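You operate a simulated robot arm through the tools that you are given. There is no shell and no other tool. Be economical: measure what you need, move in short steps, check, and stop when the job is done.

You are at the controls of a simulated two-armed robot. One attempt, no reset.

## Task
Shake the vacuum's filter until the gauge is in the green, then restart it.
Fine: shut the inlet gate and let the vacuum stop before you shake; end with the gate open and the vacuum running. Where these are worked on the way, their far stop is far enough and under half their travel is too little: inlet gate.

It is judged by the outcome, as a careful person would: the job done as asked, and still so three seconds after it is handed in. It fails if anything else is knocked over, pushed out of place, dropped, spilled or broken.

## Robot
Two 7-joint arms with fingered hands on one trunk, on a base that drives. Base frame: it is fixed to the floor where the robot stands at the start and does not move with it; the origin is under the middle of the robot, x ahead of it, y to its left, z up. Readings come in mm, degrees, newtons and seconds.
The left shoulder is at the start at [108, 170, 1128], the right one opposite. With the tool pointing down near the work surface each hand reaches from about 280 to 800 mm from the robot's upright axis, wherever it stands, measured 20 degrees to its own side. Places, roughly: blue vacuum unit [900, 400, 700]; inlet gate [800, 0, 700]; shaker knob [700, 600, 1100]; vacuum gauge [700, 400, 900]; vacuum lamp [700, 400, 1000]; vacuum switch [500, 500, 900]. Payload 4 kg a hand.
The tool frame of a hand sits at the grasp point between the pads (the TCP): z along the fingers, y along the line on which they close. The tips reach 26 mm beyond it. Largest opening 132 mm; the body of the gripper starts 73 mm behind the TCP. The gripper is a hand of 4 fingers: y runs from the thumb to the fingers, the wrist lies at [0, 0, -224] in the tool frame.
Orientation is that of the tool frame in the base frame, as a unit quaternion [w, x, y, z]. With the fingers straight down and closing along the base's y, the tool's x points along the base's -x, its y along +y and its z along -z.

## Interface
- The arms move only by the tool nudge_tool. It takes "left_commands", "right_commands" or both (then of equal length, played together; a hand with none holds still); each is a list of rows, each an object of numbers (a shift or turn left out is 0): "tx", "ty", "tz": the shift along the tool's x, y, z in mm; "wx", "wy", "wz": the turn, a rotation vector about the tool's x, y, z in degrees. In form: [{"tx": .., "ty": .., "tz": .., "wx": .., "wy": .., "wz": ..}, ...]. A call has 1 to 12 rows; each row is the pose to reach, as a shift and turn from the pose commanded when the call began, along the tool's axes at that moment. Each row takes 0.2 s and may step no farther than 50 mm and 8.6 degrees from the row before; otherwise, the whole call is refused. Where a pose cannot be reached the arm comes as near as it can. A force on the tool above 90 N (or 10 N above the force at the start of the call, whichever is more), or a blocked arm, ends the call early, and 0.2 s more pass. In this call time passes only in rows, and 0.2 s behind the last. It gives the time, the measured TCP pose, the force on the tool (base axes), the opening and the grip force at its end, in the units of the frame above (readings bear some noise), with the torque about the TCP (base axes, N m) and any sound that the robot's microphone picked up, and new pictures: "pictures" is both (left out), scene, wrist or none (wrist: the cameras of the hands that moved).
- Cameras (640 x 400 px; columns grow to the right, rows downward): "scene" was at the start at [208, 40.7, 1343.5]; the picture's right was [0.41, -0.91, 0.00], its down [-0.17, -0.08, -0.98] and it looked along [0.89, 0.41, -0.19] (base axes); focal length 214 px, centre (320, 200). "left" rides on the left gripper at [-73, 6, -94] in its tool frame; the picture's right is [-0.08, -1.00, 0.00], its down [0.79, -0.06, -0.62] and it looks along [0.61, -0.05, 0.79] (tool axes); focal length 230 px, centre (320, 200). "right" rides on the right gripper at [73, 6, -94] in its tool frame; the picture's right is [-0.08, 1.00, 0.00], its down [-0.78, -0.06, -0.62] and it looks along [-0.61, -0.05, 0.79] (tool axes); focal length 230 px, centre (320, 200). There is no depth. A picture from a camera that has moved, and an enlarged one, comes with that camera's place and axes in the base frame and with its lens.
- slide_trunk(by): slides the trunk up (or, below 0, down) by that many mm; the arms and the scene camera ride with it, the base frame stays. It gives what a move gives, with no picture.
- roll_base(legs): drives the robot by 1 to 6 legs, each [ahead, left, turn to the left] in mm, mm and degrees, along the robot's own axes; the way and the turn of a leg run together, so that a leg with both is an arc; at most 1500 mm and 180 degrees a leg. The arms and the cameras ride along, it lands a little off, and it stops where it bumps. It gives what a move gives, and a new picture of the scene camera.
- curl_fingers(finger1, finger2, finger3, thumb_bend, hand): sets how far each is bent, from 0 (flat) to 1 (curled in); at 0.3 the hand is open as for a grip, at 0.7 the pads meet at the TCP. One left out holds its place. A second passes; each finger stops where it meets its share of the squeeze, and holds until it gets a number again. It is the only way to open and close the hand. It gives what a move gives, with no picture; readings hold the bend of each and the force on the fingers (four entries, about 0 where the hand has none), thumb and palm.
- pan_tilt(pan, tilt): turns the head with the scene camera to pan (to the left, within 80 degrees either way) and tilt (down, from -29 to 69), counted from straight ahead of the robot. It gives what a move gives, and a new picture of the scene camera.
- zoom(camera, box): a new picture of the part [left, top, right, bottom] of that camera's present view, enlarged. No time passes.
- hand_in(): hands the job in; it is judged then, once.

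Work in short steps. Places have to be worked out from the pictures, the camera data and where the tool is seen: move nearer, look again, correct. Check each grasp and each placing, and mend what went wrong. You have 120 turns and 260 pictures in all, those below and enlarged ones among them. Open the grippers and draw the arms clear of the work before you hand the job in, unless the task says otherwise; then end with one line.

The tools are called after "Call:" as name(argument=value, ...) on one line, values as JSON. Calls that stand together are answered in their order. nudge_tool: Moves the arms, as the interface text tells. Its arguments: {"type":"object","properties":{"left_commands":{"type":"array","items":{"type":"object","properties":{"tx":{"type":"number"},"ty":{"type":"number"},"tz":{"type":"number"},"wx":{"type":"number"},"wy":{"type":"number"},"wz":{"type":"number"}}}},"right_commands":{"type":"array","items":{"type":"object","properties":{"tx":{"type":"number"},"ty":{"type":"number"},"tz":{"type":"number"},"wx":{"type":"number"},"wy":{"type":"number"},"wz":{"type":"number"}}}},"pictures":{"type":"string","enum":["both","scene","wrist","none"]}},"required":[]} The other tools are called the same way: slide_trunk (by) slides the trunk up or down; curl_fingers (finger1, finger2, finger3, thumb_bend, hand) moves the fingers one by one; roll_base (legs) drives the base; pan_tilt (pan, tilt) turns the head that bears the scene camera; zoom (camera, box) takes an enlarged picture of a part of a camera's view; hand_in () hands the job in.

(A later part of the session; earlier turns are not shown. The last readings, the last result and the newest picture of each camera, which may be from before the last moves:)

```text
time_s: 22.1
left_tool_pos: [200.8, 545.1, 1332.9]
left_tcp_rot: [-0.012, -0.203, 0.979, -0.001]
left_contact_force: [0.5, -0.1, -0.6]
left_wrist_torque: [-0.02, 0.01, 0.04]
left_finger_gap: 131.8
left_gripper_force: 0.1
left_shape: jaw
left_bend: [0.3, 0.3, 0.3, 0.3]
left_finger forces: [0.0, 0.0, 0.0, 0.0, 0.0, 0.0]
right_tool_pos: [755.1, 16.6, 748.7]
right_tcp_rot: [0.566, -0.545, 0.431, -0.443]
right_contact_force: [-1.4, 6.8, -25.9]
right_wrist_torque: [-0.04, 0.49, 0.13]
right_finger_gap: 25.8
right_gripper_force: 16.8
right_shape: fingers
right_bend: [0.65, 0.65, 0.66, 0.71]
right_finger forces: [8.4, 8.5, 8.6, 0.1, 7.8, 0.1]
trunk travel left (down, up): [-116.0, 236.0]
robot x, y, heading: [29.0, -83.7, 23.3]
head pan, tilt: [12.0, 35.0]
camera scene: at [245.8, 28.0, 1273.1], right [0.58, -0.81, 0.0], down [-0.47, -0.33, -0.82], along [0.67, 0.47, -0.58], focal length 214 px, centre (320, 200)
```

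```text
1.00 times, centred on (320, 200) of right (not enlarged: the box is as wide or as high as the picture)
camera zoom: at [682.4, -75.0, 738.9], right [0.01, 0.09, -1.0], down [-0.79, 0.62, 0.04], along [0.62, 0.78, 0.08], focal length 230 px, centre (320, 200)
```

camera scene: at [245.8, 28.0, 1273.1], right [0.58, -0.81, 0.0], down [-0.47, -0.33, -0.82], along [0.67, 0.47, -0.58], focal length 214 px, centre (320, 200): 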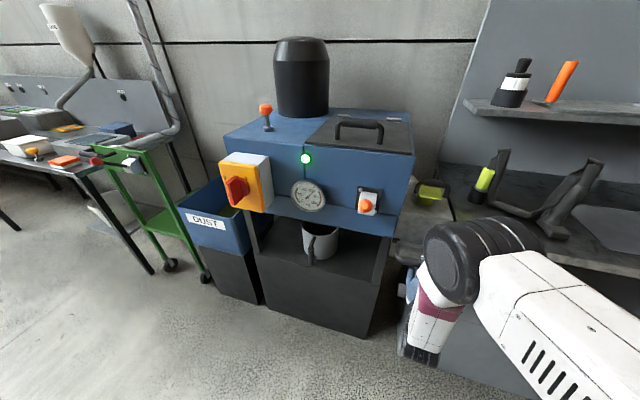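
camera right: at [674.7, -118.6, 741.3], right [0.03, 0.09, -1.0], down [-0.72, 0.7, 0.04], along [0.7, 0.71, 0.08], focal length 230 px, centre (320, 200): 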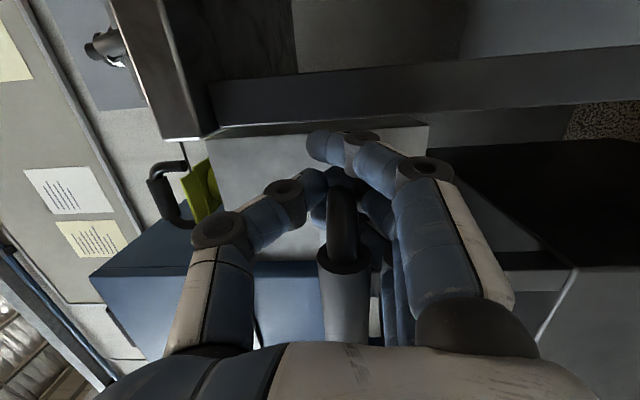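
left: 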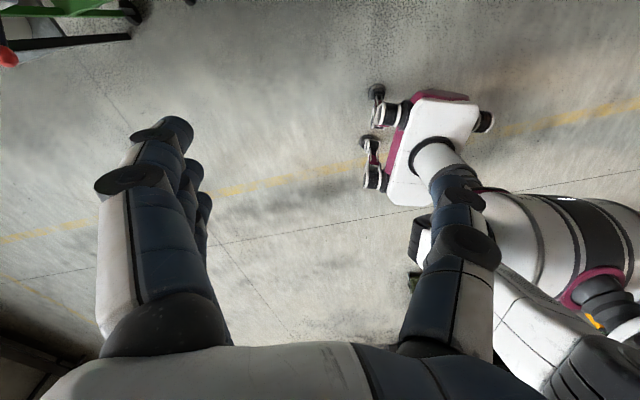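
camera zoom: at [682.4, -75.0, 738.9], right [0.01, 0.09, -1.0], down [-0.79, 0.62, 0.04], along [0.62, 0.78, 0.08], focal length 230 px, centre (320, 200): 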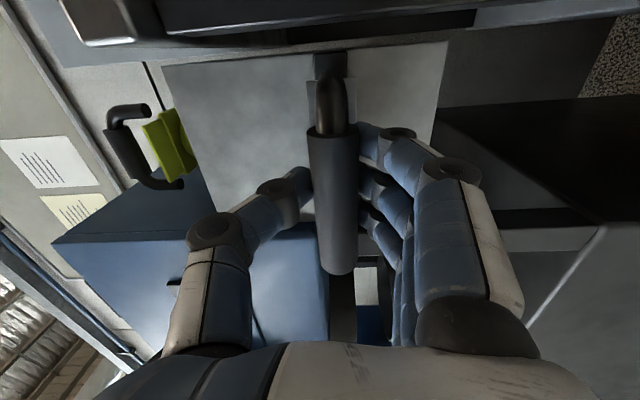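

It follows well and force is low. I push on another 25 mm.

Call:
roll_base(legs=[[25, -4, 0]])

Call:
zoom(camera="right", box=[0, 0, 640, 400])

```text
time_s: 22.9
left_tool_pos: [224.2, 551.4, 1334.9]
left_tcp_rot: [-0.011, -0.203, 0.979, -0.001]
left_contact_force: [0.2, -0.6, -0.6]
left_wrist_torque: [-0.02, -0.02, -0.02]
left_finger_gap: 132.0
left_gripper_force: 0.2
left_shape: jaw
left_bend: [0.3, 0.3, 0.3, 0.3]
left_finger forces: [0.0, 0.1, 0.1, 0.0, 0.0, 0.0]
right_tool_pos: [780.3, 21.8, 747.8]
right_tcp_rot: [0.564, -0.546, 0.432, -0.444]
right_contact_force: [0.8, 3.9, -17.1]
right_wrist_torque: [0.0, 0.12, 0.02]
right_finger_gap: 17.1
right_gripper_force: 10.1
right_shape: fingers
right_bend: [0.69, 0.7, 0.71, 0.73]
right_finger forces: [5.5, 5.3, 5.2, 0.1, 4.3, 0.0]
trunk travel left (down, up): [-116.0, 236.0]
robot x, y, heading: [57.8, -77.5, 23.4]
head pan, tilt: [12.0, 35.0]
camera scene: at [269.8, 33.8, 1273.3], right [0.58, -0.81, 0.0], down [-0.47, -0.33, -0.82], along [0.67, 0.47, -0.58], focal length 214 px, centre (320, 200)
```

scene: 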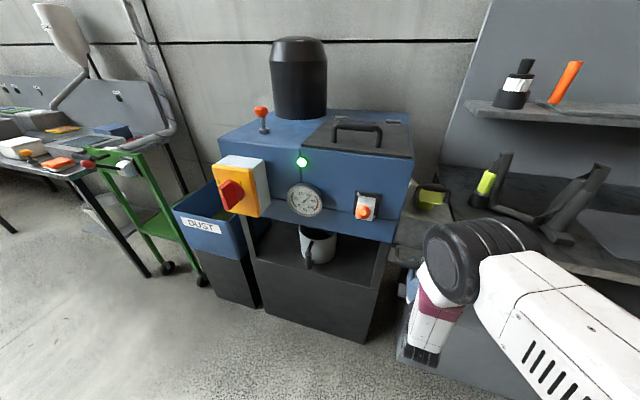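

```text
1.00 times, centred on (320, 200) of right (not enlarged: the box is as wide or as high as the picture)
camera zoom: at [706.5, -69.8, 739.0], right [0.01, 0.09, -1.0], down [-0.78, 0.62, 0.04], along [0.62, 0.78, 0.08], focal length 230 px, centre (320, 200)
```

zoom: 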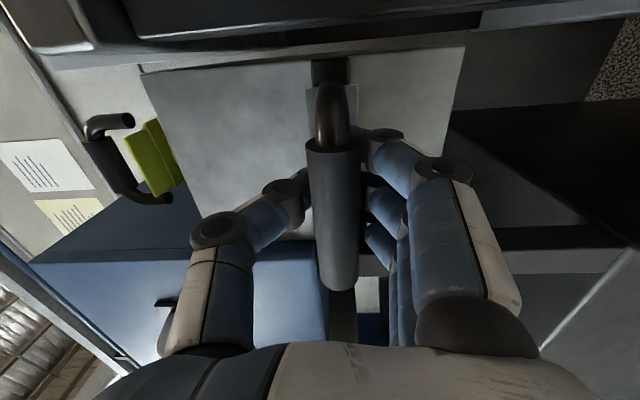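

The hand slid over the bar slightly, suggesting the gate met its stop. I check the gate and gauge.

Call:
zoom(camera="scene", box=[200, 140, 440, 290])

Call:
zoom(camera="right", box=[220, 30, 480, 190])

```text
2.67 times, centred on (320, 215) of scene
camera zoom: at [269.8, 33.8, 1273.3], right [0.58, -0.81, 0.0], down [-0.47, -0.33, -0.82], along [0.67, 0.47, -0.58], focal length 572 px, centre (320, 160)
```

zoom: 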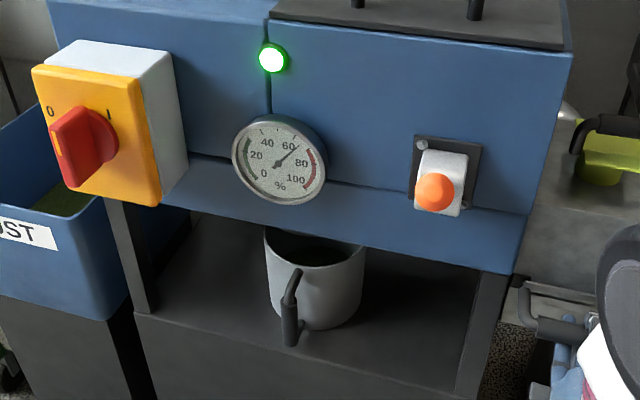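

```text
2.46 times, centred on (350, 110) of right
camera zoom: at [706.5, -69.8, 739.0], right [0.01, 0.09, -1.0], down [-0.78, 0.62, 0.04], along [0.62, 0.78, 0.08], focal length 566 px, centre (246, 422)
```

zoom: 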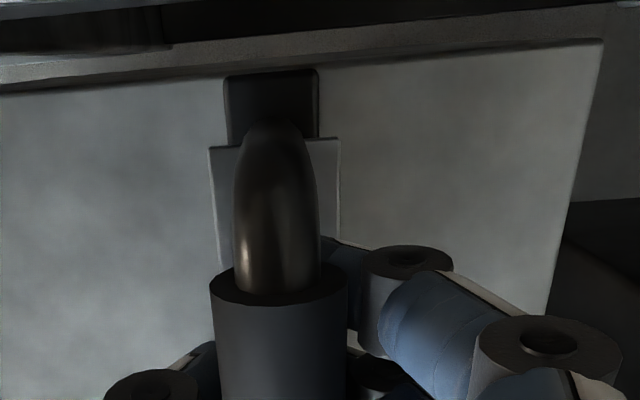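

The gate appears nearly flush. I push a bit more (14 mm) to make sure it's at its stop.

Call:
roll_base(legs=[[14, -2, 0]])

Call:
zoom(camera="right", box=[0, 0, 640, 400])

Call:
zoom(camera="scene", box=[360, 170, 480, 300])

```text
time_s: 23.6
left_tool_pos: [237.0, 553.9, 1333.9]
left_tcp_rot: [-0.012, -0.202, 0.979, -0.001]
left_contact_force: [-0.1, 0.2, 0.4]
left_wrist_torque: [-0.01, 0.02, -0.02]
left_finger_gap: 131.8
left_gripper_force: 0.2
left_shape: jaw
left_bend: [0.3, 0.3, 0.3, 0.3]
left_finger forces: [0.1, 0.0, 0.0, 0.0, 0.0, 0.0]
right_tool_pos: [792.8, 26.4, 748.8]
right_tcp_rot: [0.565, -0.545, 0.432, -0.444]
right_contact_force: [3.0, 0.2, -6.3]
right_wrist_torque: [0.04, -0.1, 0.0]
right_finger_gap: 11.1
right_gripper_force: 3.3
right_shape: fingers
right_bend: [0.71, 0.71, 0.72, 0.74]
right_finger forces: [3.3, 0.0, 3.2, 0.0, 0.1, 0.0]
trunk travel left (down, up): [-116.0, 236.0]
robot x, y, heading: [66.9, -78.3, 23.3]
head pan, tilt: [12.0, 35.0]
camera scene: at [282.5, 36.8, 1273.6], right [0.58, -0.81, 0.0], down [-0.47, -0.33, -0.82], along [0.67, 0.47, -0.57], focal length 214 px, centre (320, 200)
```

scene: 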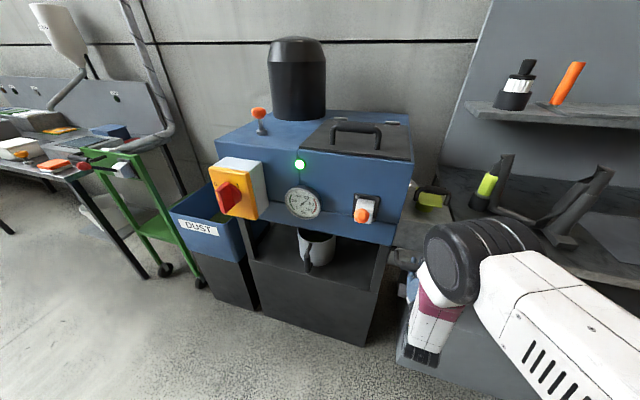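

```text
1.00 times, centred on (320, 200) of right (not enlarged: the box is as wide or as high as the picture)
camera zoom: at [719.9, -66.9, 739.8], right [0.01, 0.09, -1.0], down [-0.78, 0.62, 0.04], along [0.62, 0.78, 0.08], focal length 230 px, centre (320, 200)
```

zoom: 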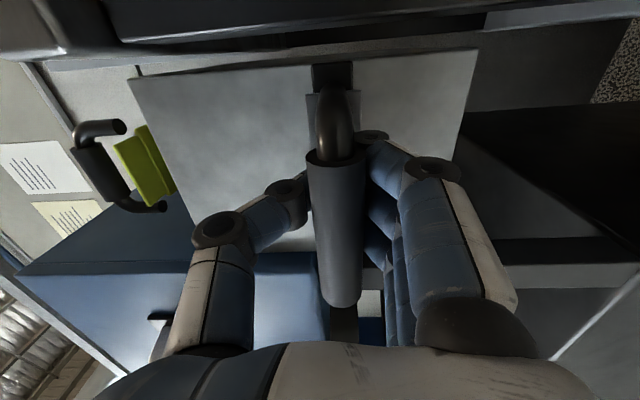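

```text
3.08 times, centred on (420, 235) of scene
camera zoom: at [282.5, 36.8, 1273.6], right [0.58, -0.81, 0.0], down [-0.47, -0.33, -0.82], along [0.67, 0.47, -0.57], focal length 660 px, centre (12, 92)
```

zoom: 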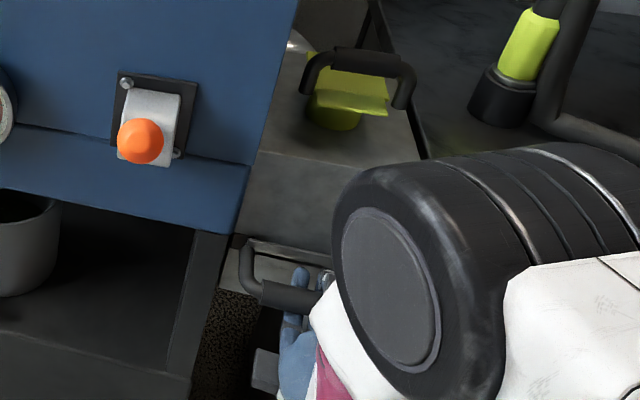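

The bar stays put while the hand slides: the gate is shut at its stop. I release and back the base off 120 mm along the tool axis.

Call:
curl_fingers(hand="right", finger1=0.3, finger2=0.3, finger3=0.3, thumb_bend=0.3)

Call:
roll_base(legs=[[-148, 23, 0]])

Call:
zoom(camera="right", box=[0, 0, 640, 400])

Call:
zoom(camera="scene", box=[200, 120, 440, 270])

```text
time_s: 24.6
left_tool_pos: [236.2, 554.4, 1334.4]
left_tcp_rot: [-0.01, -0.203, 0.979, -0.001]
left_contact_force: [-0.8, 0.6, 0.3]
left_wrist_torque: [-0.03, -0.04, -0.01]
left_finger_gap: 131.9
left_gripper_force: 0.0
left_shape: jaw
left_bend: [0.3, 0.3, 0.3, 0.3]
left_finger forces: [0.0, 0.0, 0.0, 0.0, 0.0, 0.0]
right_tool_pos: [791.8, 25.6, 750.1]
right_tcp_rot: [0.565, -0.545, 0.432, -0.445]
right_contact_force: [0.2, 0.3, 0.1]
right_wrist_torque: [0.02, -0.01, -0.03]
right_finger_gap: 135.8
right_gripper_force: 0.1
right_shape: fingers
right_bend: [0.3, 0.3, 0.3, 0.3]
right_finger forces: [0.0, 0.1, 0.0, 0.0, 0.0, 0.0]
trunk travel left (down, up): [-116.0, 236.0]
robot x, y, heading: [68.0, -77.1, 23.4]
head pan, tilt: [12.0, 35.0]
```

```text
time_s: 26.0
left_tool_pos: [92.3, 515.5, 1335.4]
left_tcp_rot: [-0.011, -0.204, 0.979, 0.0]
left_contact_force: [-0.1, -0.2, -0.2]
left_wrist_torque: [-0.02, -0.01, 0.01]
left_finger_gap: 132.1
left_gripper_force: 0.1
left_shape: jaw
left_bend: [0.3, 0.3, 0.3, 0.3]
left_finger forces: [0.1, 0.1, 0.0, 0.0, 0.1, 0.1]
right_tool_pos: [649.4, -11.5, 750.2]
right_tcp_rot: [0.566, -0.545, 0.431, -0.444]
right_contact_force: [-0.6, -0.9, 0.2]
right_wrist_torque: [-0.03, 0.01, 0.01]
right_finger_gap: 135.6
right_gripper_force: 0.1
right_shape: fingers
right_bend: [0.3, 0.3, 0.3, 0.3]
right_finger forces: [0.0, 0.0, 0.0, 0.0, 0.0, 0.0]
trunk travel left (down, up): [-116.0, 236.0]
robot x, y, heading: [-72.1, -113.6, 23.6]
head pan, tilt: [12.0, 35.0]
camera scene: at [137.9, -0.6, 1273.9], right [0.58, -0.81, 0.0], down [-0.47, -0.33, -0.82], along [0.67, 0.48, -0.57], focal length 214 px, centre (320, 200)
```

scene: 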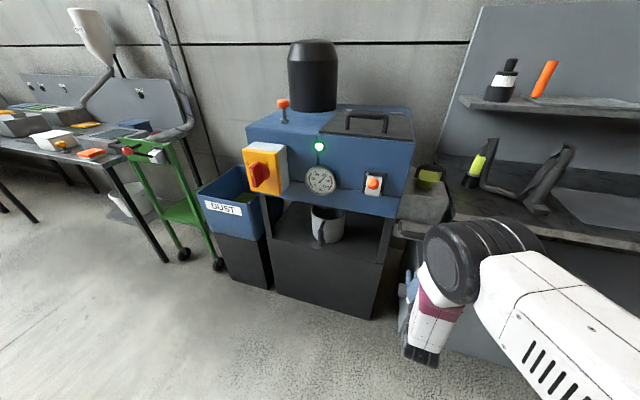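

```text
1.00 times, centred on (320, 200) of right (not enlarged: the box is as wide or as high as the picture)
camera zoom: at [576.3, -103.7, 740.7], right [0.02, 0.09, -1.0], down [-0.78, 0.62, 0.04], along [0.62, 0.78, 0.08], focal length 230 px, centre (320, 200)
```

zoom: 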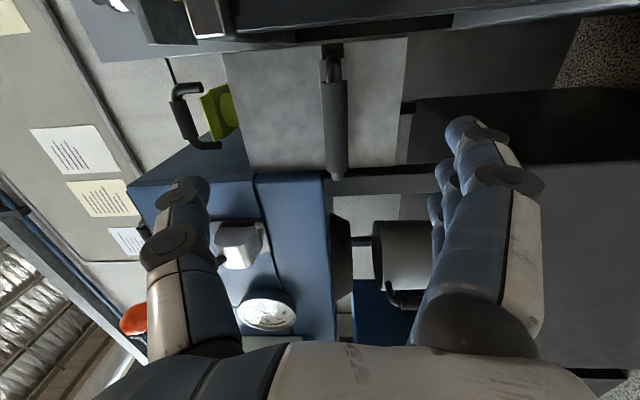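

```text
2.67 times, centred on (320, 195) of scene
camera zoom: at [137.9, -0.6, 1273.9], right [0.58, -0.81, 0.0], down [-0.47, -0.33, -0.82], along [0.67, 0.48, -0.57], focal length 572 px, centre (320, 213)
```

zoom: 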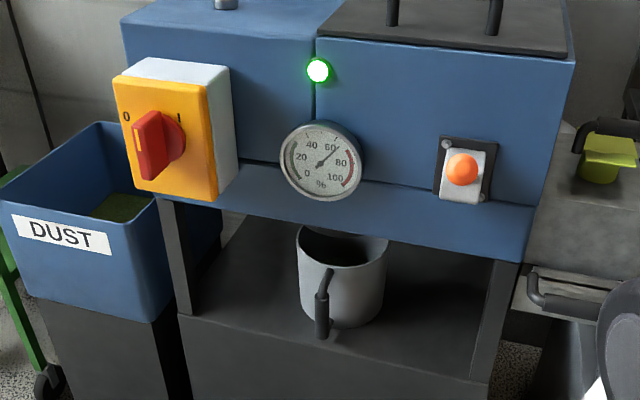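

Gate shut, all undisturbed. Now retract the right arm toward the body so I can drive up to the switch with the left.

Call:
nudge_tool(right_commands=[{"tz": -35, "tx": 15}, {"tz": -70, "tx": 30}, {"tz": -105, "tx": 45}, {"tz": -140, "tx": 60}, {"tz": -180, "tx": 80}], pictures="none")

```text
time_s: 27.4
left_tool_pos: [92.0, 516.2, 1334.0]
left_tcp_rot: [-0.011, -0.203, 0.979, 0.0]
left_contact_force: [-0.5, 0.1, 0.1]
left_wrist_torque: [-0.01, 0.0, -0.04]
left_finger_gap: 132.0
left_gripper_force: 0.1
left_shape: jaw
left_bend: [0.3, 0.3, 0.3, 0.3]
left_finger forces: [0.0, 0.0, 0.1, 0.0, 0.0, 0.1]
right_tool_pos: [528.4, -167.1, 743.8]
right_tcp_rot: [0.547, -0.523, 0.449, -0.475]
right_contact_force: [-0.6, 0.2, 0.6]
right_wrist_torque: [-0.02, 0.01, 0.01]
right_finger_gap: 135.8
right_gripper_force: 0.1
right_shape: fingers
right_bend: [0.3, 0.3, 0.3, 0.3]
right_finger forces: [0.0, 0.0, 0.1, 0.1, 0.1, 0.1]
right hand out of reach, approached as far as the arm can: row 5
trunk travel left (down, up): [-116.0, 236.0]
robot x, y, heading: [-73.4, -113.9, 23.5]
head pan, tilt: [12.0, 35.0]
stopped in row 5 (right hand): the arm was blocked; the commanded pose is now the measured one
```

The right arm is tucked. Now I swing the left hand from pointing down to pointing forward (camera on top), lowering it to about z 1000.

Call:
nudge_tool(left_commands=[{"wy": -7.5, "tx": -12, "ty": -12, "tz": 27}, {"wy": -15, "tx": -25, "ty": -25, "tz": 55}, {"wy": -22.5, "tx": -37, "ty": -37, "tz": 82}, {"wy": -30, "tx": -50, "ty": -50, "tz": 110}, {"wy": -37.5, "tx": -62, "ty": -62, "tz": 137}, {"wy": -45, "tx": -75, "ty": -75, "tz": 165}, {"wy": -52.5, "tx": -87, "ty": -87, "tz": 192}, {"wy": -60, "tx": -100, "ty": -100, "tz": 220}, {"wy": -67.5, "tx": -112, "ty": -112, "tz": 247}, {"wy": -75, "tx": -125, "ty": -125, "tz": 275}, {"wy": -82.5, "tx": -137, "ty": -137, "tz": 302}, {"wy": -90, "tx": -150, "ty": -150, "tz": 330}])

```text
time_s: 30.0
left_tool_pos: [293.3, 448.2, 995.4]
left_tcp_rot: [0.685, -0.144, 0.7, 0.144]
left_contact_force: [-0.6, 0.4, 0.0]
left_wrist_torque: [-0.02, -0.01, -0.02]
left_finger_gap: 131.8
left_gripper_force: 0.1
left_shape: jaw
left_bend: [0.3, 0.3, 0.3, 0.3]
left_finger forces: [0.1, 0.0, 0.1, 0.0, 0.1, 0.1]
left hand out of reach, approached as far as the arm can: row 6, 7, 9, 10, 11, 12
right_tool_pos: [529.6, -167.0, 741.6]
right_tcp_rot: [0.546, -0.525, 0.449, -0.474]
right_contact_force: [1.0, 0.9, 0.3]
right_wrist_torque: [0.0, 0.02, 0.01]
right_finger_gap: 135.6
right_gripper_force: 0.0
right_shape: fingers
right_bend: [0.3, 0.3, 0.3, 0.3]
right_finger forces: [0.0, 0.0, 0.0, 0.0, 0.0, 0.0]
trunk travel left (down, up): [-116.0, 236.0]
robot x, y, heading: [-68.5, -114.7, 23.2]
head pan, tilt: [12.0, 35.0]
camera scene: at [139.4, 0.0, 1273.4], right [0.58, -0.81, 0.0], down [-0.47, -0.33, -0.82], along [0.67, 0.48, -0.57], focal length 214 px, centre (320, 200)
camera left: at [206.5, 417.4, 1069.3], right [0.4, -0.91, 0.07], down [-0.56, -0.3, -0.77], along [0.73, 0.27, -0.63], focal length 230 px, centre (320, 200)
```

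scene: 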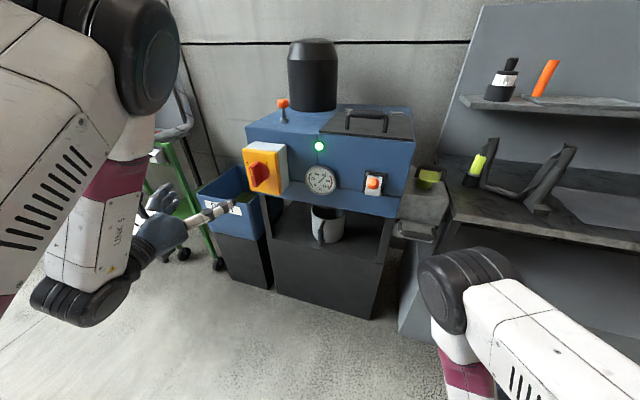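
left: 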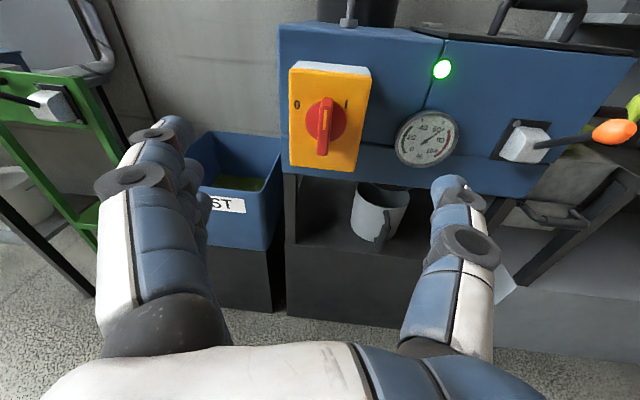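

The left hand now points forward with a good view of switch, gauge and lamp. I enlarge the switch.

Call:
zoom(camera="left", box=[270, 50, 470, 180])

```text
3.08 times, centred on (370, 115) of left
camera zoom: at [206.5, 417.4, 1069.3], right [0.4, -0.91, 0.07], down [-0.56, -0.3, -0.77], along [0.73, 0.27, -0.63], focal length 708 px, centre (166, 462)
```

zoom: 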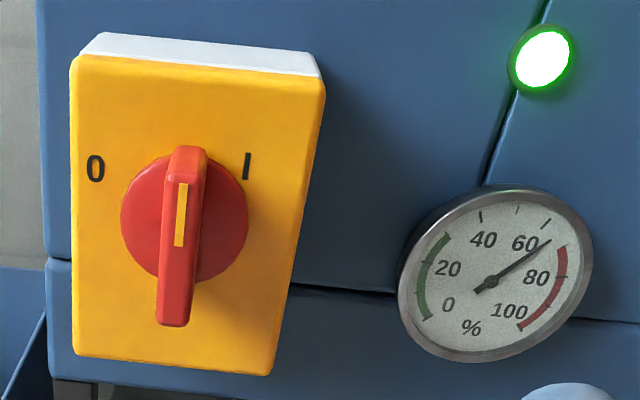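

Gauge ~70 (green is 0–30), lamp lit; ridge of the red switch ≈(552,549,922), vertical. I lower the left hand 72 mm, then drive to a pre-grasp 60 mm in front of the switch.

Call:
nudge_tool(left_commands=[{"tx": 36}, {"tx": 72}], pictures="none")

Call:
roll_base(legs=[[140, 88, -8.7]])

Call:
zoom(camera="left", box=[0, 0, 640, 400])

```text
time_s: 30.6
left_tool_pos: [291.6, 450.4, 922.1]
left_tcp_rot: [0.684, -0.145, 0.7, 0.144]
left_contact_force: [-0.4, 0.2, -0.5]
left_wrist_torque: [0.01, 0.02, -0.05]
left_finger_gap: 131.8
left_gripper_force: 0.1
left_shape: jaw
left_bend: [0.3, 0.3, 0.3, 0.3]
left_finger forces: [0.0, 0.0, 0.0, 0.0, 0.1, 0.0]
right_tool_pos: [528.9, -165.4, 743.9]
right_tcp_rot: [0.547, -0.524, 0.449, -0.474]
right_contact_force: [0.1, -0.2, 1.0]
right_wrist_torque: [-0.01, 0.03, 0.02]
right_finger_gap: 135.7
right_gripper_force: 0.1
right_shape: fingers
right_bend: [0.3, 0.3, 0.3, 0.3]
right_finger forces: [0.0, 0.0, 0.1, 0.0, 0.0, 0.1]
trunk travel left (down, up): [-116.0, 236.0]
robot x, y, heading: [-77.1, -114.9, 23.5]
head pan, tilt: [12.0, 35.0]
```

```text
time_s: 32.0
left_tool_pos: [476.7, 517.9, 922.1]
left_tcp_rot: [0.694, -0.091, 0.709, 0.091]
left_contact_force: [-0.3, 0.1, -0.6]
left_wrist_torque: [0.07, -0.03, -0.03]
left_finger_gap: 131.9
left_gripper_force: 0.1
left_shape: jaw
left_bend: [0.3, 0.3, 0.3, 0.3]
left_finger forces: [0.1, 0.0, 0.1, 0.0, 0.0, 0.1]
right_tool_pos: [618.7, -127.0, 743.2]
right_tcp_rot: [-0.509, 0.489, -0.487, 0.515]
right_contact_force: [-0.5, 0.5, -1.1]
right_wrist_torque: [-0.01, -0.01, -0.01]
right_finger_gap: 135.7
right_gripper_force: 0.0
right_shape: fingers
right_bend: [0.3, 0.3, 0.3, 0.3]
right_finger forces: [0.1, 0.0, 0.1, 0.1, 0.0, 0.0]
trunk travel left (down, up): [-116.0, 236.0]
robot x, y, heading: [33.6, 17.8, 14.9]
head pan, tilt: [12.0, 35.0]
camera scene: at [257.2, 96.7, 1273.7], right [0.45, -0.89, 0.0], down [-0.51, -0.26, -0.82], along [0.73, 0.37, -0.57], focal length 214 px, centre (320, 200)
```

scene: 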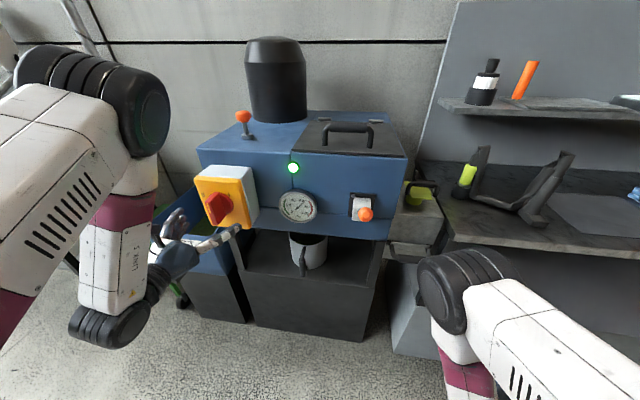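

```text
1.00 times, centred on (320, 200) of left (not enlarged: the box is as wide or as high as the picture)
camera zoom: at [385.5, 501.0, 997.4], right [0.26, -0.96, 0.07], down [-0.6, -0.22, -0.77], along [0.76, 0.15, -0.63], focal length 230 px, centre (320, 200)
```

zoom: 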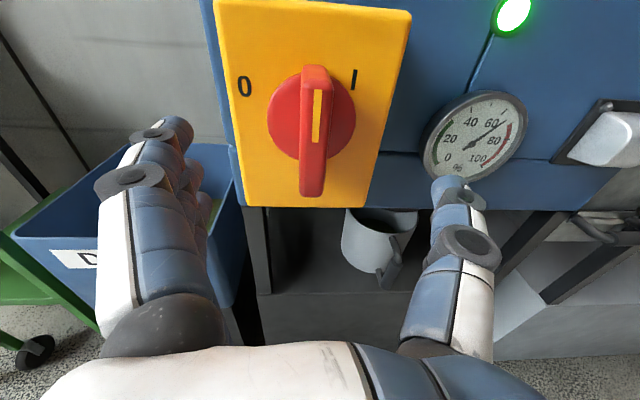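

Ridge at ≈(552,546,925), TCP (477,518,922), axis aligned. I advance 72 mm with 8 mm leftward correction.

Call:
nudge_tool(left_commands=[{"tx": -4, "ty": 8, "tz": 20}, {"tx": -4, "ty": 8, "tz": 40}, {"tx": -4, "ty": 8, "tz": 58}, {"tx": -4, "ty": 8, "tz": 72}], pictures="wrist")

```text
time_s: 33.0
left_tool_pos: [543.2, 545.7, 924.9]
left_tcp_rot: [0.694, -0.091, 0.709, 0.091]
left_contact_force: [1.7, 0.6, -0.2]
left_wrist_torque: [0.03, 0.03, 0.01]
left_finger_gap: 132.0
left_gripper_force: 0.1
left_shape: jaw
left_bend: [0.3, 0.3, 0.3, 0.3]
left_finger forces: [0.0, 0.0, 0.1, 0.0, 0.0, 0.0]
right_tool_pos: [618.0, -127.4, 743.4]
right_tcp_rot: [-0.508, 0.488, -0.488, 0.516]
right_contact_force: [-0.1, 0.0, 0.0]
right_wrist_torque: [0.01, 0.02, -0.02]
right_finger_gap: 135.9
right_gripper_force: 0.0
right_shape: fingers
right_bend: [0.3, 0.3, 0.3, 0.3]
right_finger forces: [0.0, 0.0, 0.0, 0.0, 0.0, 0.0]
trunk travel left (down, up): [-116.0, 236.0]
robot x, y, heading: [34.1, 15.6, 14.7]
head pan, tilt: [12.0, 35.0]
camera left: at [452.4, 527.1, 999.5], right [0.26, -0.96, 0.07], down [-0.6, -0.22, -0.77], along [0.76, 0.15, -0.63], focal length 230 px, centre (320, 200)
```

left: 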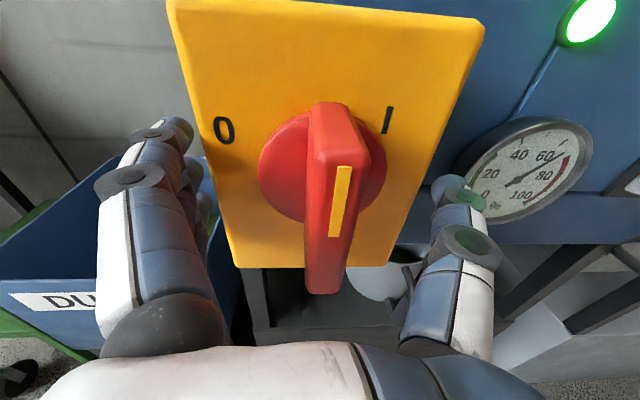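

Parallax of the disc shows its face at x≈548, ridge front ≈515 and centre height ≈938. I back off 24 mm and raise 12 mm so the tips clear the disc before closing.

Call:
nudge_tool(left_commands=[{"tx": -6, "tz": -12}, {"tx": -12, "tz": -24}], pictures="wrist")

```text
time_s: 33.6
left_tool_pos: [519.8, 538.0, 939.0]
left_tcp_rot: [0.694, -0.092, 0.709, 0.092]
left_contact_force: [0.5, -0.4, -0.2]
left_wrist_torque: [-0.03, 0.0, -0.01]
left_finger_gap: 131.9
left_gripper_force: 0.1
left_shape: jaw
left_bend: [0.3, 0.3, 0.3, 0.3]
left_finger forces: [0.0, 0.1, 0.0, 0.0, 0.1, 0.1]
right_tool_pos: [618.8, -126.7, 743.7]
right_tcp_rot: [-0.508, 0.488, -0.488, 0.515]
right_contact_force: [-0.6, -0.3, 0.4]
right_wrist_torque: [0.0, -0.01, 0.01]
right_finger_gap: 135.9
right_gripper_force: 0.1
right_shape: fingers
right_bend: [0.3, 0.3, 0.3, 0.3]
right_finger forces: [0.1, 0.0, 0.1, 0.0, 0.0, 0.1]
trunk travel left (down, up): [-116.0, 236.0]
robot x, y, heading: [28.8, 15.1, 14.7]
head pan, tilt: [12.0, 35.0]
camera left: at [429.6, 520.6, 1012.9], right [0.26, -0.96, 0.07], down [-0.6, -0.22, -0.77], along [0.76, 0.15, -0.63], focal length 230 px, centre (320, 200)
```

left: 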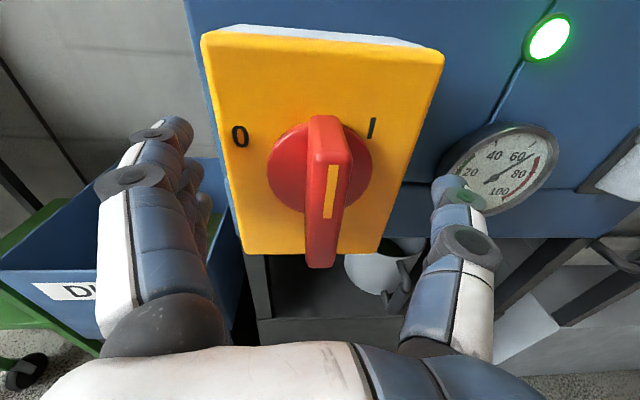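

Ridge front now sits at the grasp point. I close the left hand on it.

Call:
curl_fingers(hand="left", finger1=0.72, finger2=0.72, finger3=0.72, thumb_bend=0.72)

Call:
zoom(camera="left", box=[0, 0, 640, 400])

```text
time_s: 34.6
left_tool_pos: [521.6, 540.1, 938.0]
left_tcp_rot: [0.694, -0.091, 0.708, 0.092]
left_contact_force: [4.4, 4.9, 1.7]
left_wrist_torque: [-0.02, -0.03, 0.06]
left_finger_gap: 23.9
left_gripper_force: 11.5
left_shape: fingers
left_bend: [0.69, 0.69, 0.69, 0.67]
left_finger forces: [4.5, 4.4, 4.4, 0.0, 9.8, 0.1]
right_tool_pos: [617.6, -126.4, 743.9]
right_tcp_rot: [-0.507, 0.489, -0.488, 0.516]
right_contact_force: [-1.2, -0.5, 0.4]
right_wrist_torque: [-0.02, 0.0, -0.02]
right_finger_gap: 135.9
right_gripper_force: 0.0
right_shape: fingers
right_bend: [0.3, 0.3, 0.3, 0.3]
right_finger forces: [0.1, 0.1, 0.1, 0.0, 0.0, 0.0]
trunk travel left (down, up): [-116.0, 236.0]
robot x, y, heading: [32.9, 17.2, 15.1]
head pan, tilt: [12.0, 35.0]
```

```text
1.00 times, centred on (320, 200) of left (not enlarged: the box is as wide or as high as the picture)
camera zoom: at [430.1, 521.3, 1012.7], right [0.26, -0.96, 0.07], down [-0.6, -0.22, -0.77], along [0.76, 0.15, -0.63], focal length 230 px, centre (320, 200)
```

zoom: 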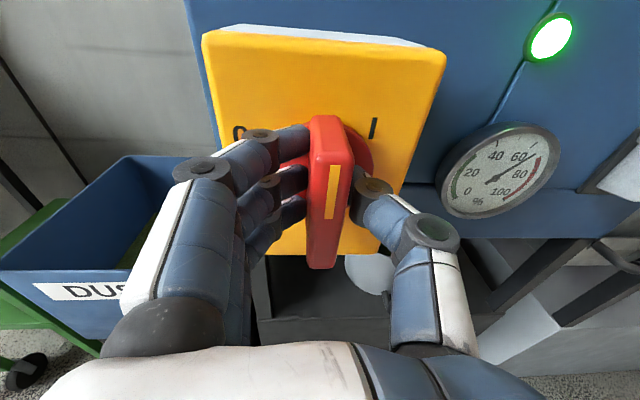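

Gripped, ridge 24 mm. I turn it anticlockwise towards 0 by 40°.

Call:
nudge_tool(left_commands=[{"wz": -8}, {"wz": -16}, {"wz": -24}, {"wz": -32}, {"wz": -40}], pictures="wrist")

```text
time_s: 35.8
left_tool_pos: [519.5, 540.2, 937.2]
left_tcp_rot: [0.682, -0.33, 0.635, -0.152]
left_contact_force: [-1.8, 13.0, -3.6]
left_wrist_torque: [0.11, 0.02, 0.34]
left_finger_gap: 22.6
left_gripper_force: 12.9
left_shape: fingers
left_bend: [0.7, 0.69, 0.68, 0.68]
left_finger forces: [6.2, 6.3, 6.8, 0.0, 7.1, 0.0]
right_tool_pos: [617.7, -125.6, 743.4]
right_tcp_rot: [-0.508, 0.489, -0.487, 0.515]
right_contact_force: [-0.1, -0.9, -0.5]
right_wrist_torque: [0.03, 0.02, 0.0]
right_finger_gap: 135.9
right_gripper_force: 0.1
right_shape: fingers
right_bend: [0.3, 0.3, 0.3, 0.3]
right_finger forces: [0.1, 0.0, 0.0, 0.0, 0.1, 0.0]
trunk travel left (down, up): [-116.0, 236.0]
robot x, y, heading: [32.5, 13.6, 14.7]
head pan, tilt: [12.0, 35.0]
camera left: at [417.7, 566.7, 990.8], right [0.2, -0.69, 0.7], down [-0.47, -0.69, -0.55], along [0.86, -0.22, -0.46], focal length 230 px, centre (320, 200)
```

left: 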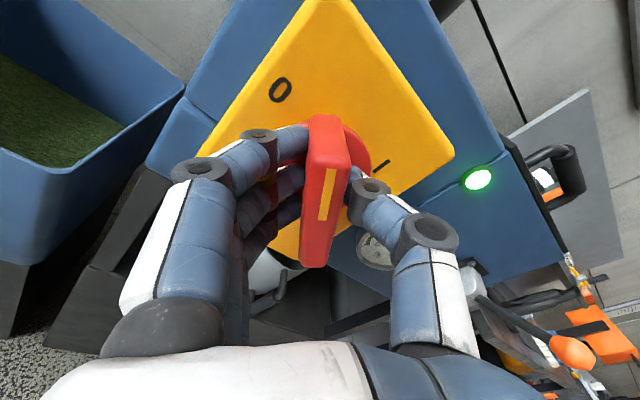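

It turned 40° with low torque; the lamp is still lit and "0" lies a bit further. I continue.

Call:
nudge_tool(left_commands=[{"wz": -8}, {"wz": -16}, {"wz": -24}, {"wz": -32}], pictures="wrist")

```text
time_s: 36.8
left_tool_pos: [519.4, 540.8, 935.5]
left_tcp_rot: [0.614, -0.492, 0.52, -0.333]
left_contact_force: [-5.3, 16.2, -11.9]
left_wrist_torque: [0.03, 0.31, 0.48]
left_finger_gap: 22.6
left_gripper_force: 14.7
left_shape: fingers
left_bend: [0.7, 0.69, 0.68, 0.69]
left_finger forces: [7.6, 7.7, 7.6, 0.0, 6.0, 0.0]
right_tool_pos: [618.6, -125.6, 742.5]
right_tcp_rot: [-0.507, 0.49, -0.487, 0.516]
right_contact_force: [0.6, -0.6, -0.4]
right_wrist_torque: [-0.01, -0.04, 0.02]
right_finger_gap: 135.9
right_gripper_force: 0.0
right_shape: fingers
right_bend: [0.3, 0.3, 0.3, 0.3]
right_finger forces: [0.0, 0.1, 0.1, 0.1, 0.1, 0.0]
trunk travel left (down, up): [-116.0, 236.0]
robot x, y, heading: [31.1, 17.4, 15.0]
head pan, tilt: [12.0, 35.0]
camera left: at [411.8, 586.7, 954.8], right [0.08, -0.22, 0.97], down [-0.4, -0.9, -0.17], along [0.91, -0.38, -0.16], focal length 230 px, centre (320, 200)
```

left: 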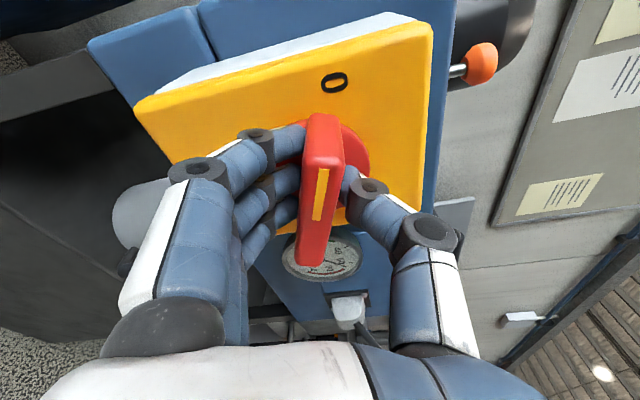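

The pointer now points at 0. I check the lamp with the scene camera.

Call:
zoom(camera="scene", box=[180, 80, 420, 230])

```text
2.67 times, centred on (300, 155) of scene
camera zoom: at [256.9, 99.0, 1273.5], right [0.45, -0.89, 0.0], down [-0.51, -0.26, -0.82], along [0.73, 0.37, -0.57], focal length 572 px, centre (373, 320)
```

zoom: 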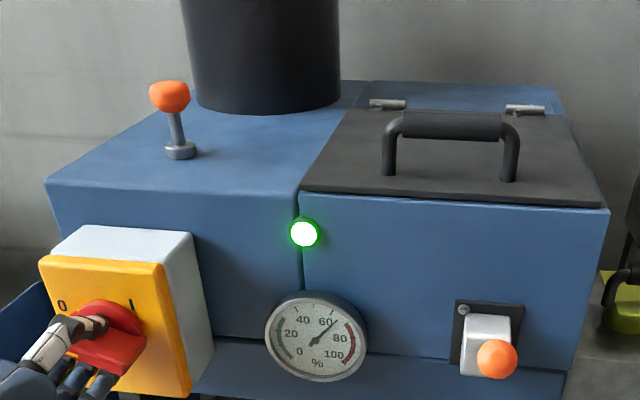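

Lamp still on; I turn up to the stop, another 20°, watching torque.

Call:
nudge_tool(left_commands=[{"wz": -7}, {"wz": -14}, {"wz": -20}], pictures="both")

Call:
zoom(camera="scene", box=[180, 80, 420, 230])

```text
time_s: 37.6
left_tool_pos: [520.2, 541.7, 934.9]
left_tcp_rot: [-0.545, 0.576, -0.426, 0.436]
left_contact_force: [-8.3, 15.0, -18.9]
left_wrist_torque: [0.04, 0.49, 0.36]
left_finger_gap: 23.1
left_gripper_force: 14.7
left_shape: fingers
left_bend: [0.7, 0.69, 0.68, 0.69]
left_finger forces: [7.3, 8.3, 8.5, 0.1, 5.4, 0.0]
right_tool_pos: [619.0, -125.3, 742.5]
right_tcp_rot: [-0.507, 0.488, -0.488, 0.516]
right_contact_force: [0.3, 1.1, -0.2]
right_wrist_torque: [0.02, -0.03, -0.02]
right_finger_gap: 136.0
right_gripper_force: 0.1
right_shape: fingers
right_bend: [0.3, 0.3, 0.3, 0.3]
right_finger forces: [0.0, 0.0, 0.0, 0.1, 0.0, 0.1]
trunk travel left (down, up): [-116.0, 236.0]
robot x, y, heading: [28.4, 17.7, 14.8]
head pan, tilt: [12.0, 35.0]
camera scene: at [257.3, 99.4, 1273.3], right [0.45, -0.89, 0.0], down [-0.51, -0.26, -0.82], along [0.73, 0.37, -0.57], focal length 214 px, centre (320, 200)
camera left: at [410.9, 588.5, 928.8], right [0.0, 0.12, 0.99], down [-0.39, -0.91, 0.11], along [0.92, -0.39, 0.05], focal length 230 px, centre (320, 200)
```

scene: 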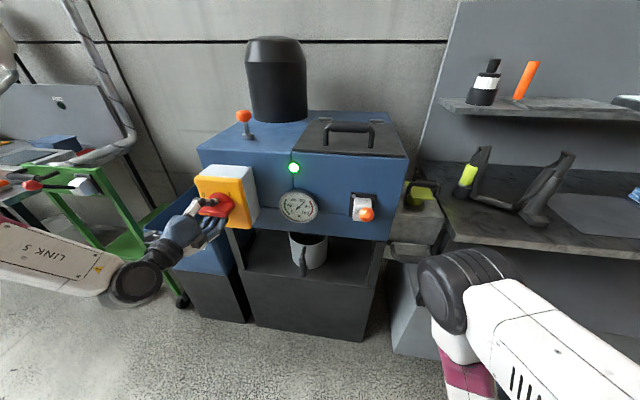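
left: 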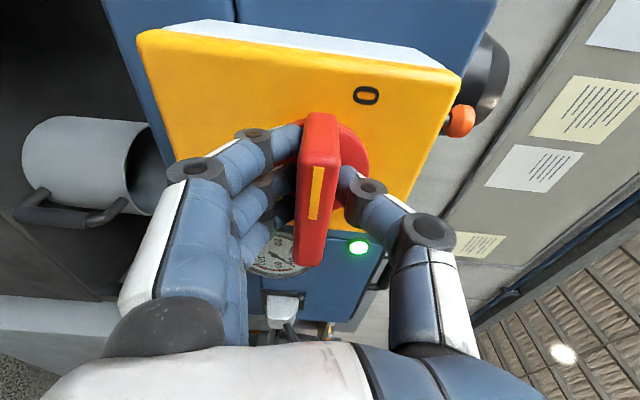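

```text
2.67 times, centred on (300, 155) of scene
camera zoom: at [257.3, 99.4, 1273.3], right [0.45, -0.89, 0.0], down [-0.51, -0.26, -0.82], along [0.73, 0.37, -0.57], focal length 572 px, centre (373, 320)
```

zoom: 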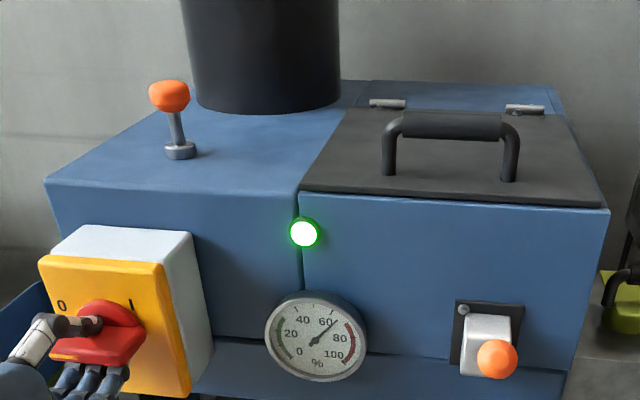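

The knob has turned ~90°. The machine may be spinning down, so I wait a couple of seconds and look again.

Call:
nudge_tool(left_commands=[{}, {}, {}, {}, {}, {}, {}, {}, {}, {}], pictures="none")

Call:
zoom(camera="scene", box=[180, 80, 420, 230])

```text
time_s: 39.8
left_tool_pos: [519.5, 541.4, 935.8]
left_tcp_rot: [-0.545, 0.576, -0.426, 0.435]
left_contact_force: [-9.3, 14.0, -21.6]
left_wrist_torque: [0.05, 0.5, 0.33]
left_finger_gap: 22.9
left_gripper_force: 15.8
left_shape: fingers
left_bend: [0.7, 0.69, 0.68, 0.69]
left_finger forces: [8.6, 8.7, 8.7, 0.0, 5.1, 0.1]
right_tool_pos: [619.7, -126.2, 744.0]
right_tcp_rot: [-0.507, 0.49, -0.486, 0.516]
right_contact_force: [0.3, -0.5, 0.1]
right_wrist_torque: [0.0, -0.01, 0.01]
right_finger_gap: 135.8
right_gripper_force: 0.1
right_shape: fingers
right_bend: [0.3, 0.3, 0.3, 0.3]
right_finger forces: [0.1, 0.1, 0.1, 0.1, 0.0, 0.0]
trunk travel left (down, up): [-116.0, 236.0]
robot x, y, heading: [30.7, 14.2, 14.9]
head pan, tilt: [12.0, 35.0]
```

```text
2.67 times, centred on (300, 155) of scene
camera zoom: at [257.2, 99.4, 1273.4], right [0.45, -0.89, 0.0], down [-0.51, -0.26, -0.82], along [0.73, 0.37, -0.57], focal length 572 px, centre (373, 320)
```

zoom: 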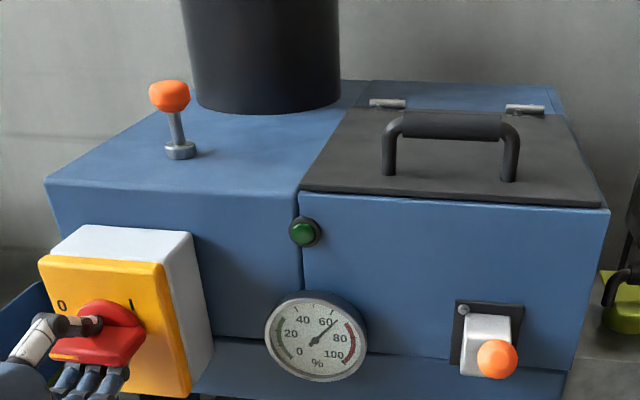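

The lamp is off: the vacuum has stopped; gauge still ~63. I release the switch and back the left hand off.

Call:
curl_fingers(hand="left", finger1=0.3, finger2=0.3, finger3=0.3, thumb_bend=0.3)

Call:
nudge_tool(left_commands=[{"tz": -40}, {"tz": -80}, {"tz": -120}], pictures="both")

```text
time_s: 40.8
left_tool_pos: [521.2, 539.0, 938.3]
left_tcp_rot: [-0.548, 0.572, -0.427, 0.435]
left_contact_force: [0.1, 0.0, 0.0]
left_wrist_torque: [0.0, 0.01, 0.0]
left_finger_gap: 135.8
left_gripper_force: 0.0
left_shape: fingers
left_bend: [0.3, 0.3, 0.3, 0.3]
left_finger forces: [0.0, 0.0, 0.0, 0.1, 0.0, 0.0]
right_tool_pos: [617.8, -127.6, 743.3]
right_tcp_rot: [-0.508, 0.488, -0.488, 0.515]
right_contact_force: [0.5, 0.4, 0.3]
right_wrist_torque: [-0.03, -0.01, 0.02]
right_finger_gap: 135.7
right_gripper_force: 0.0
right_shape: fingers
right_bend: [0.3, 0.3, 0.3, 0.3]
right_finger forces: [0.0, 0.1, 0.1, 0.1, 0.0, 0.0]
trunk travel left (down, up): [-116.0, 236.0]
robot x, y, heading: [33.8, 15.5, 15.0]
head pan, tilt: [12.0, 35.0]
```

```text
time_s: 41.6
left_tool_pos: [410.1, 519.8, 932.6]
left_tcp_rot: [-0.547, 0.573, -0.426, 0.437]
left_contact_force: [-0.1, 0.5, 0.1]
left_wrist_torque: [0.0, -0.02, -0.02]
left_finger_gap: 135.6
left_gripper_force: 0.0
left_shape: fingers
left_bend: [0.3, 0.3, 0.3, 0.3]
left_finger forces: [0.0, 0.1, 0.1, 0.1, 0.0, 0.0]
left hand out of reach, approached as far as the arm can: row 3
right_tool_pos: [617.8, -127.1, 743.8]
right_tcp_rot: [-0.509, 0.488, -0.488, 0.515]
right_contact_force: [0.6, -0.3, 0.1]
right_wrist_torque: [-0.02, -0.01, -0.01]
right_finger_gap: 136.2
right_gripper_force: 0.0
right_shape: fingers
right_bend: [0.3, 0.3, 0.3, 0.3]
right_finger forces: [0.0, 0.0, 0.0, 0.0, 0.0, 0.0]
trunk travel left (down, up): [-116.0, 236.0]
robot x, y, heading: [33.6, 17.3, 15.1]
head pan, tilt: [12.0, 35.0]
camera scene: at [256.6, 96.7, 1273.8], right [0.45, -0.89, 0.0], down [-0.51, -0.26, -0.82], along [0.73, 0.37, -0.57], focal length 214 px, centre (320, 200)
camera left: at [301.8, 566.7, 925.4], right [-0.01, 0.11, 0.99], down [-0.4, -0.91, 0.1], along [0.92, -0.39, 0.05], focal length 230 px, centre (320, 200)
```

scene: 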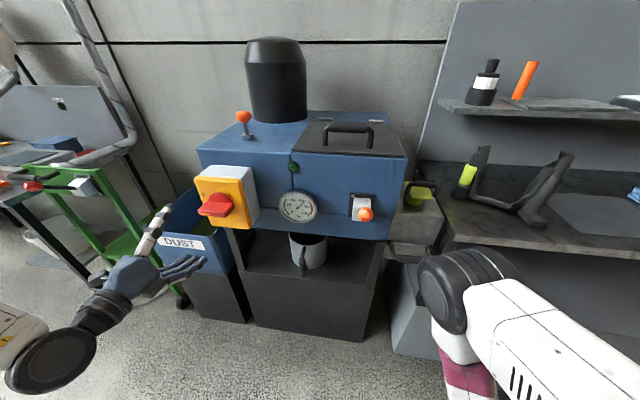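
left: 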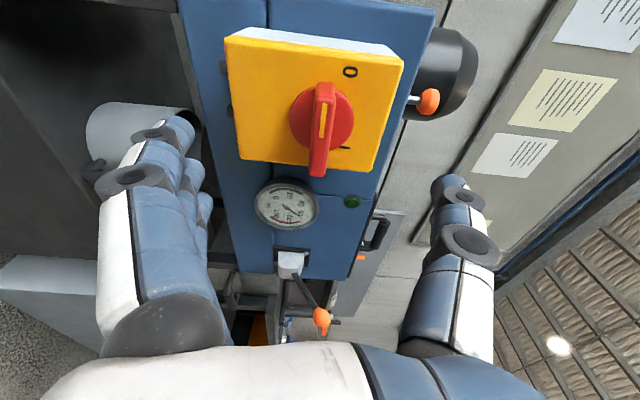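

Switch is at its off position (horizontal). I roll the left hand back 92° while raising it ~210 mm to knob height.

Call:
nudge_tool(left_commands=[{"wz": 7.7, "ty": -18}, {"wz": 15.4, "ty": -35}, {"wz": 23.1, "ty": -53}, {"wz": 30.8, "ty": -70}, {"wz": 38.5, "ty": -88}, {"wz": 46.2, "ty": -105}, {"wz": 53.9, "ty": -123}, {"wz": 61.6, "ty": -140}, {"wz": 69.3, "ty": -158}, {"wz": 77, "ty": -175}, {"wz": 84.7, "ty": -193}, {"wz": 92, "ty": -210}], pictures="both")

```text
time_s: 44.2
left_tool_pos: [431.9, 565.8, 1147.9]
left_tcp_rot: [0.694, -0.09, 0.709, 0.092]
left_contact_force: [-0.4, -0.2, 0.2]
left_wrist_torque: [0.01, -0.05, -0.01]
left_finger_gap: 136.0
left_gripper_force: 0.0
left_shape: fingers
left_bend: [0.3, 0.3, 0.3, 0.3]
left_finger forces: [0.0, 0.0, 0.0, 0.0, 0.0, 0.0]
left hand out of reach, approached as far as the arm can: row 1, 2, 3, 4, 5, 6, 7, 8, 9, 10, 11, 12
right_tool_pos: [618.6, -127.5, 744.1]
right_tcp_rot: [-0.509, 0.488, -0.488, 0.515]
right_contact_force: [0.0, 0.9, 0.1]
right_wrist_torque: [-0.03, 0.0, 0.03]
right_finger_gap: 136.0
right_gripper_force: 0.1
right_shape: fingers
right_bend: [0.3, 0.3, 0.3, 0.3]
right_finger forces: [0.0, 0.1, 0.0, 0.0, 0.1, 0.0]
trunk travel left (down, up): [-116.0, 236.0]
robot x, y, heading: [31.2, 18.0, 15.1]
head pan, tilt: [12.0, 35.0]
camera scene: at [256.7, 95.9, 1273.9], right [0.45, -0.89, 0.0], down [-0.51, -0.26, -0.82], along [0.73, 0.37, -0.57], focal length 214 px, centre (320, 200)
camera left: at [341.9, 547.5, 1222.1], right [0.26, -0.96, 0.07], down [-0.6, -0.22, -0.77], along [0.76, 0.15, -0.63], focal length 230 px, centre (320, 200)
```

scene: 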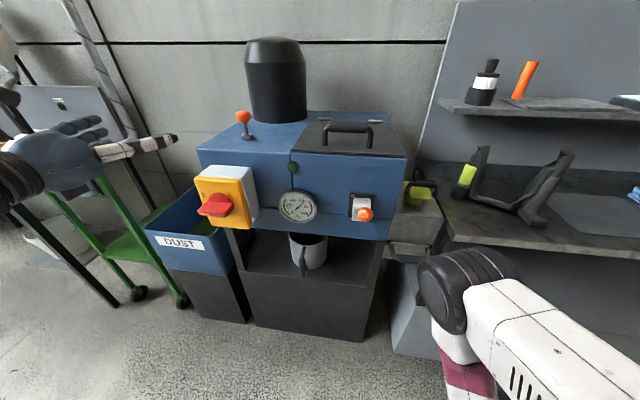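
left: 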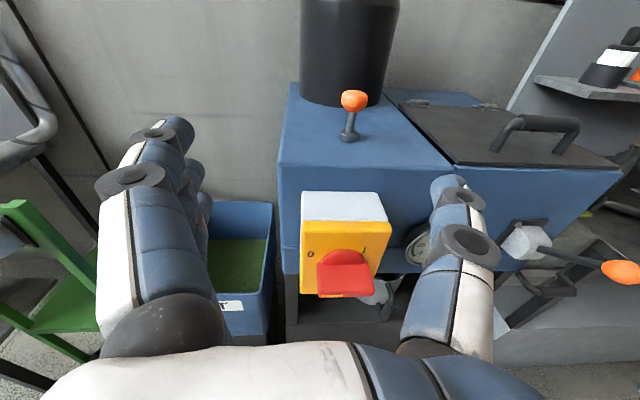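

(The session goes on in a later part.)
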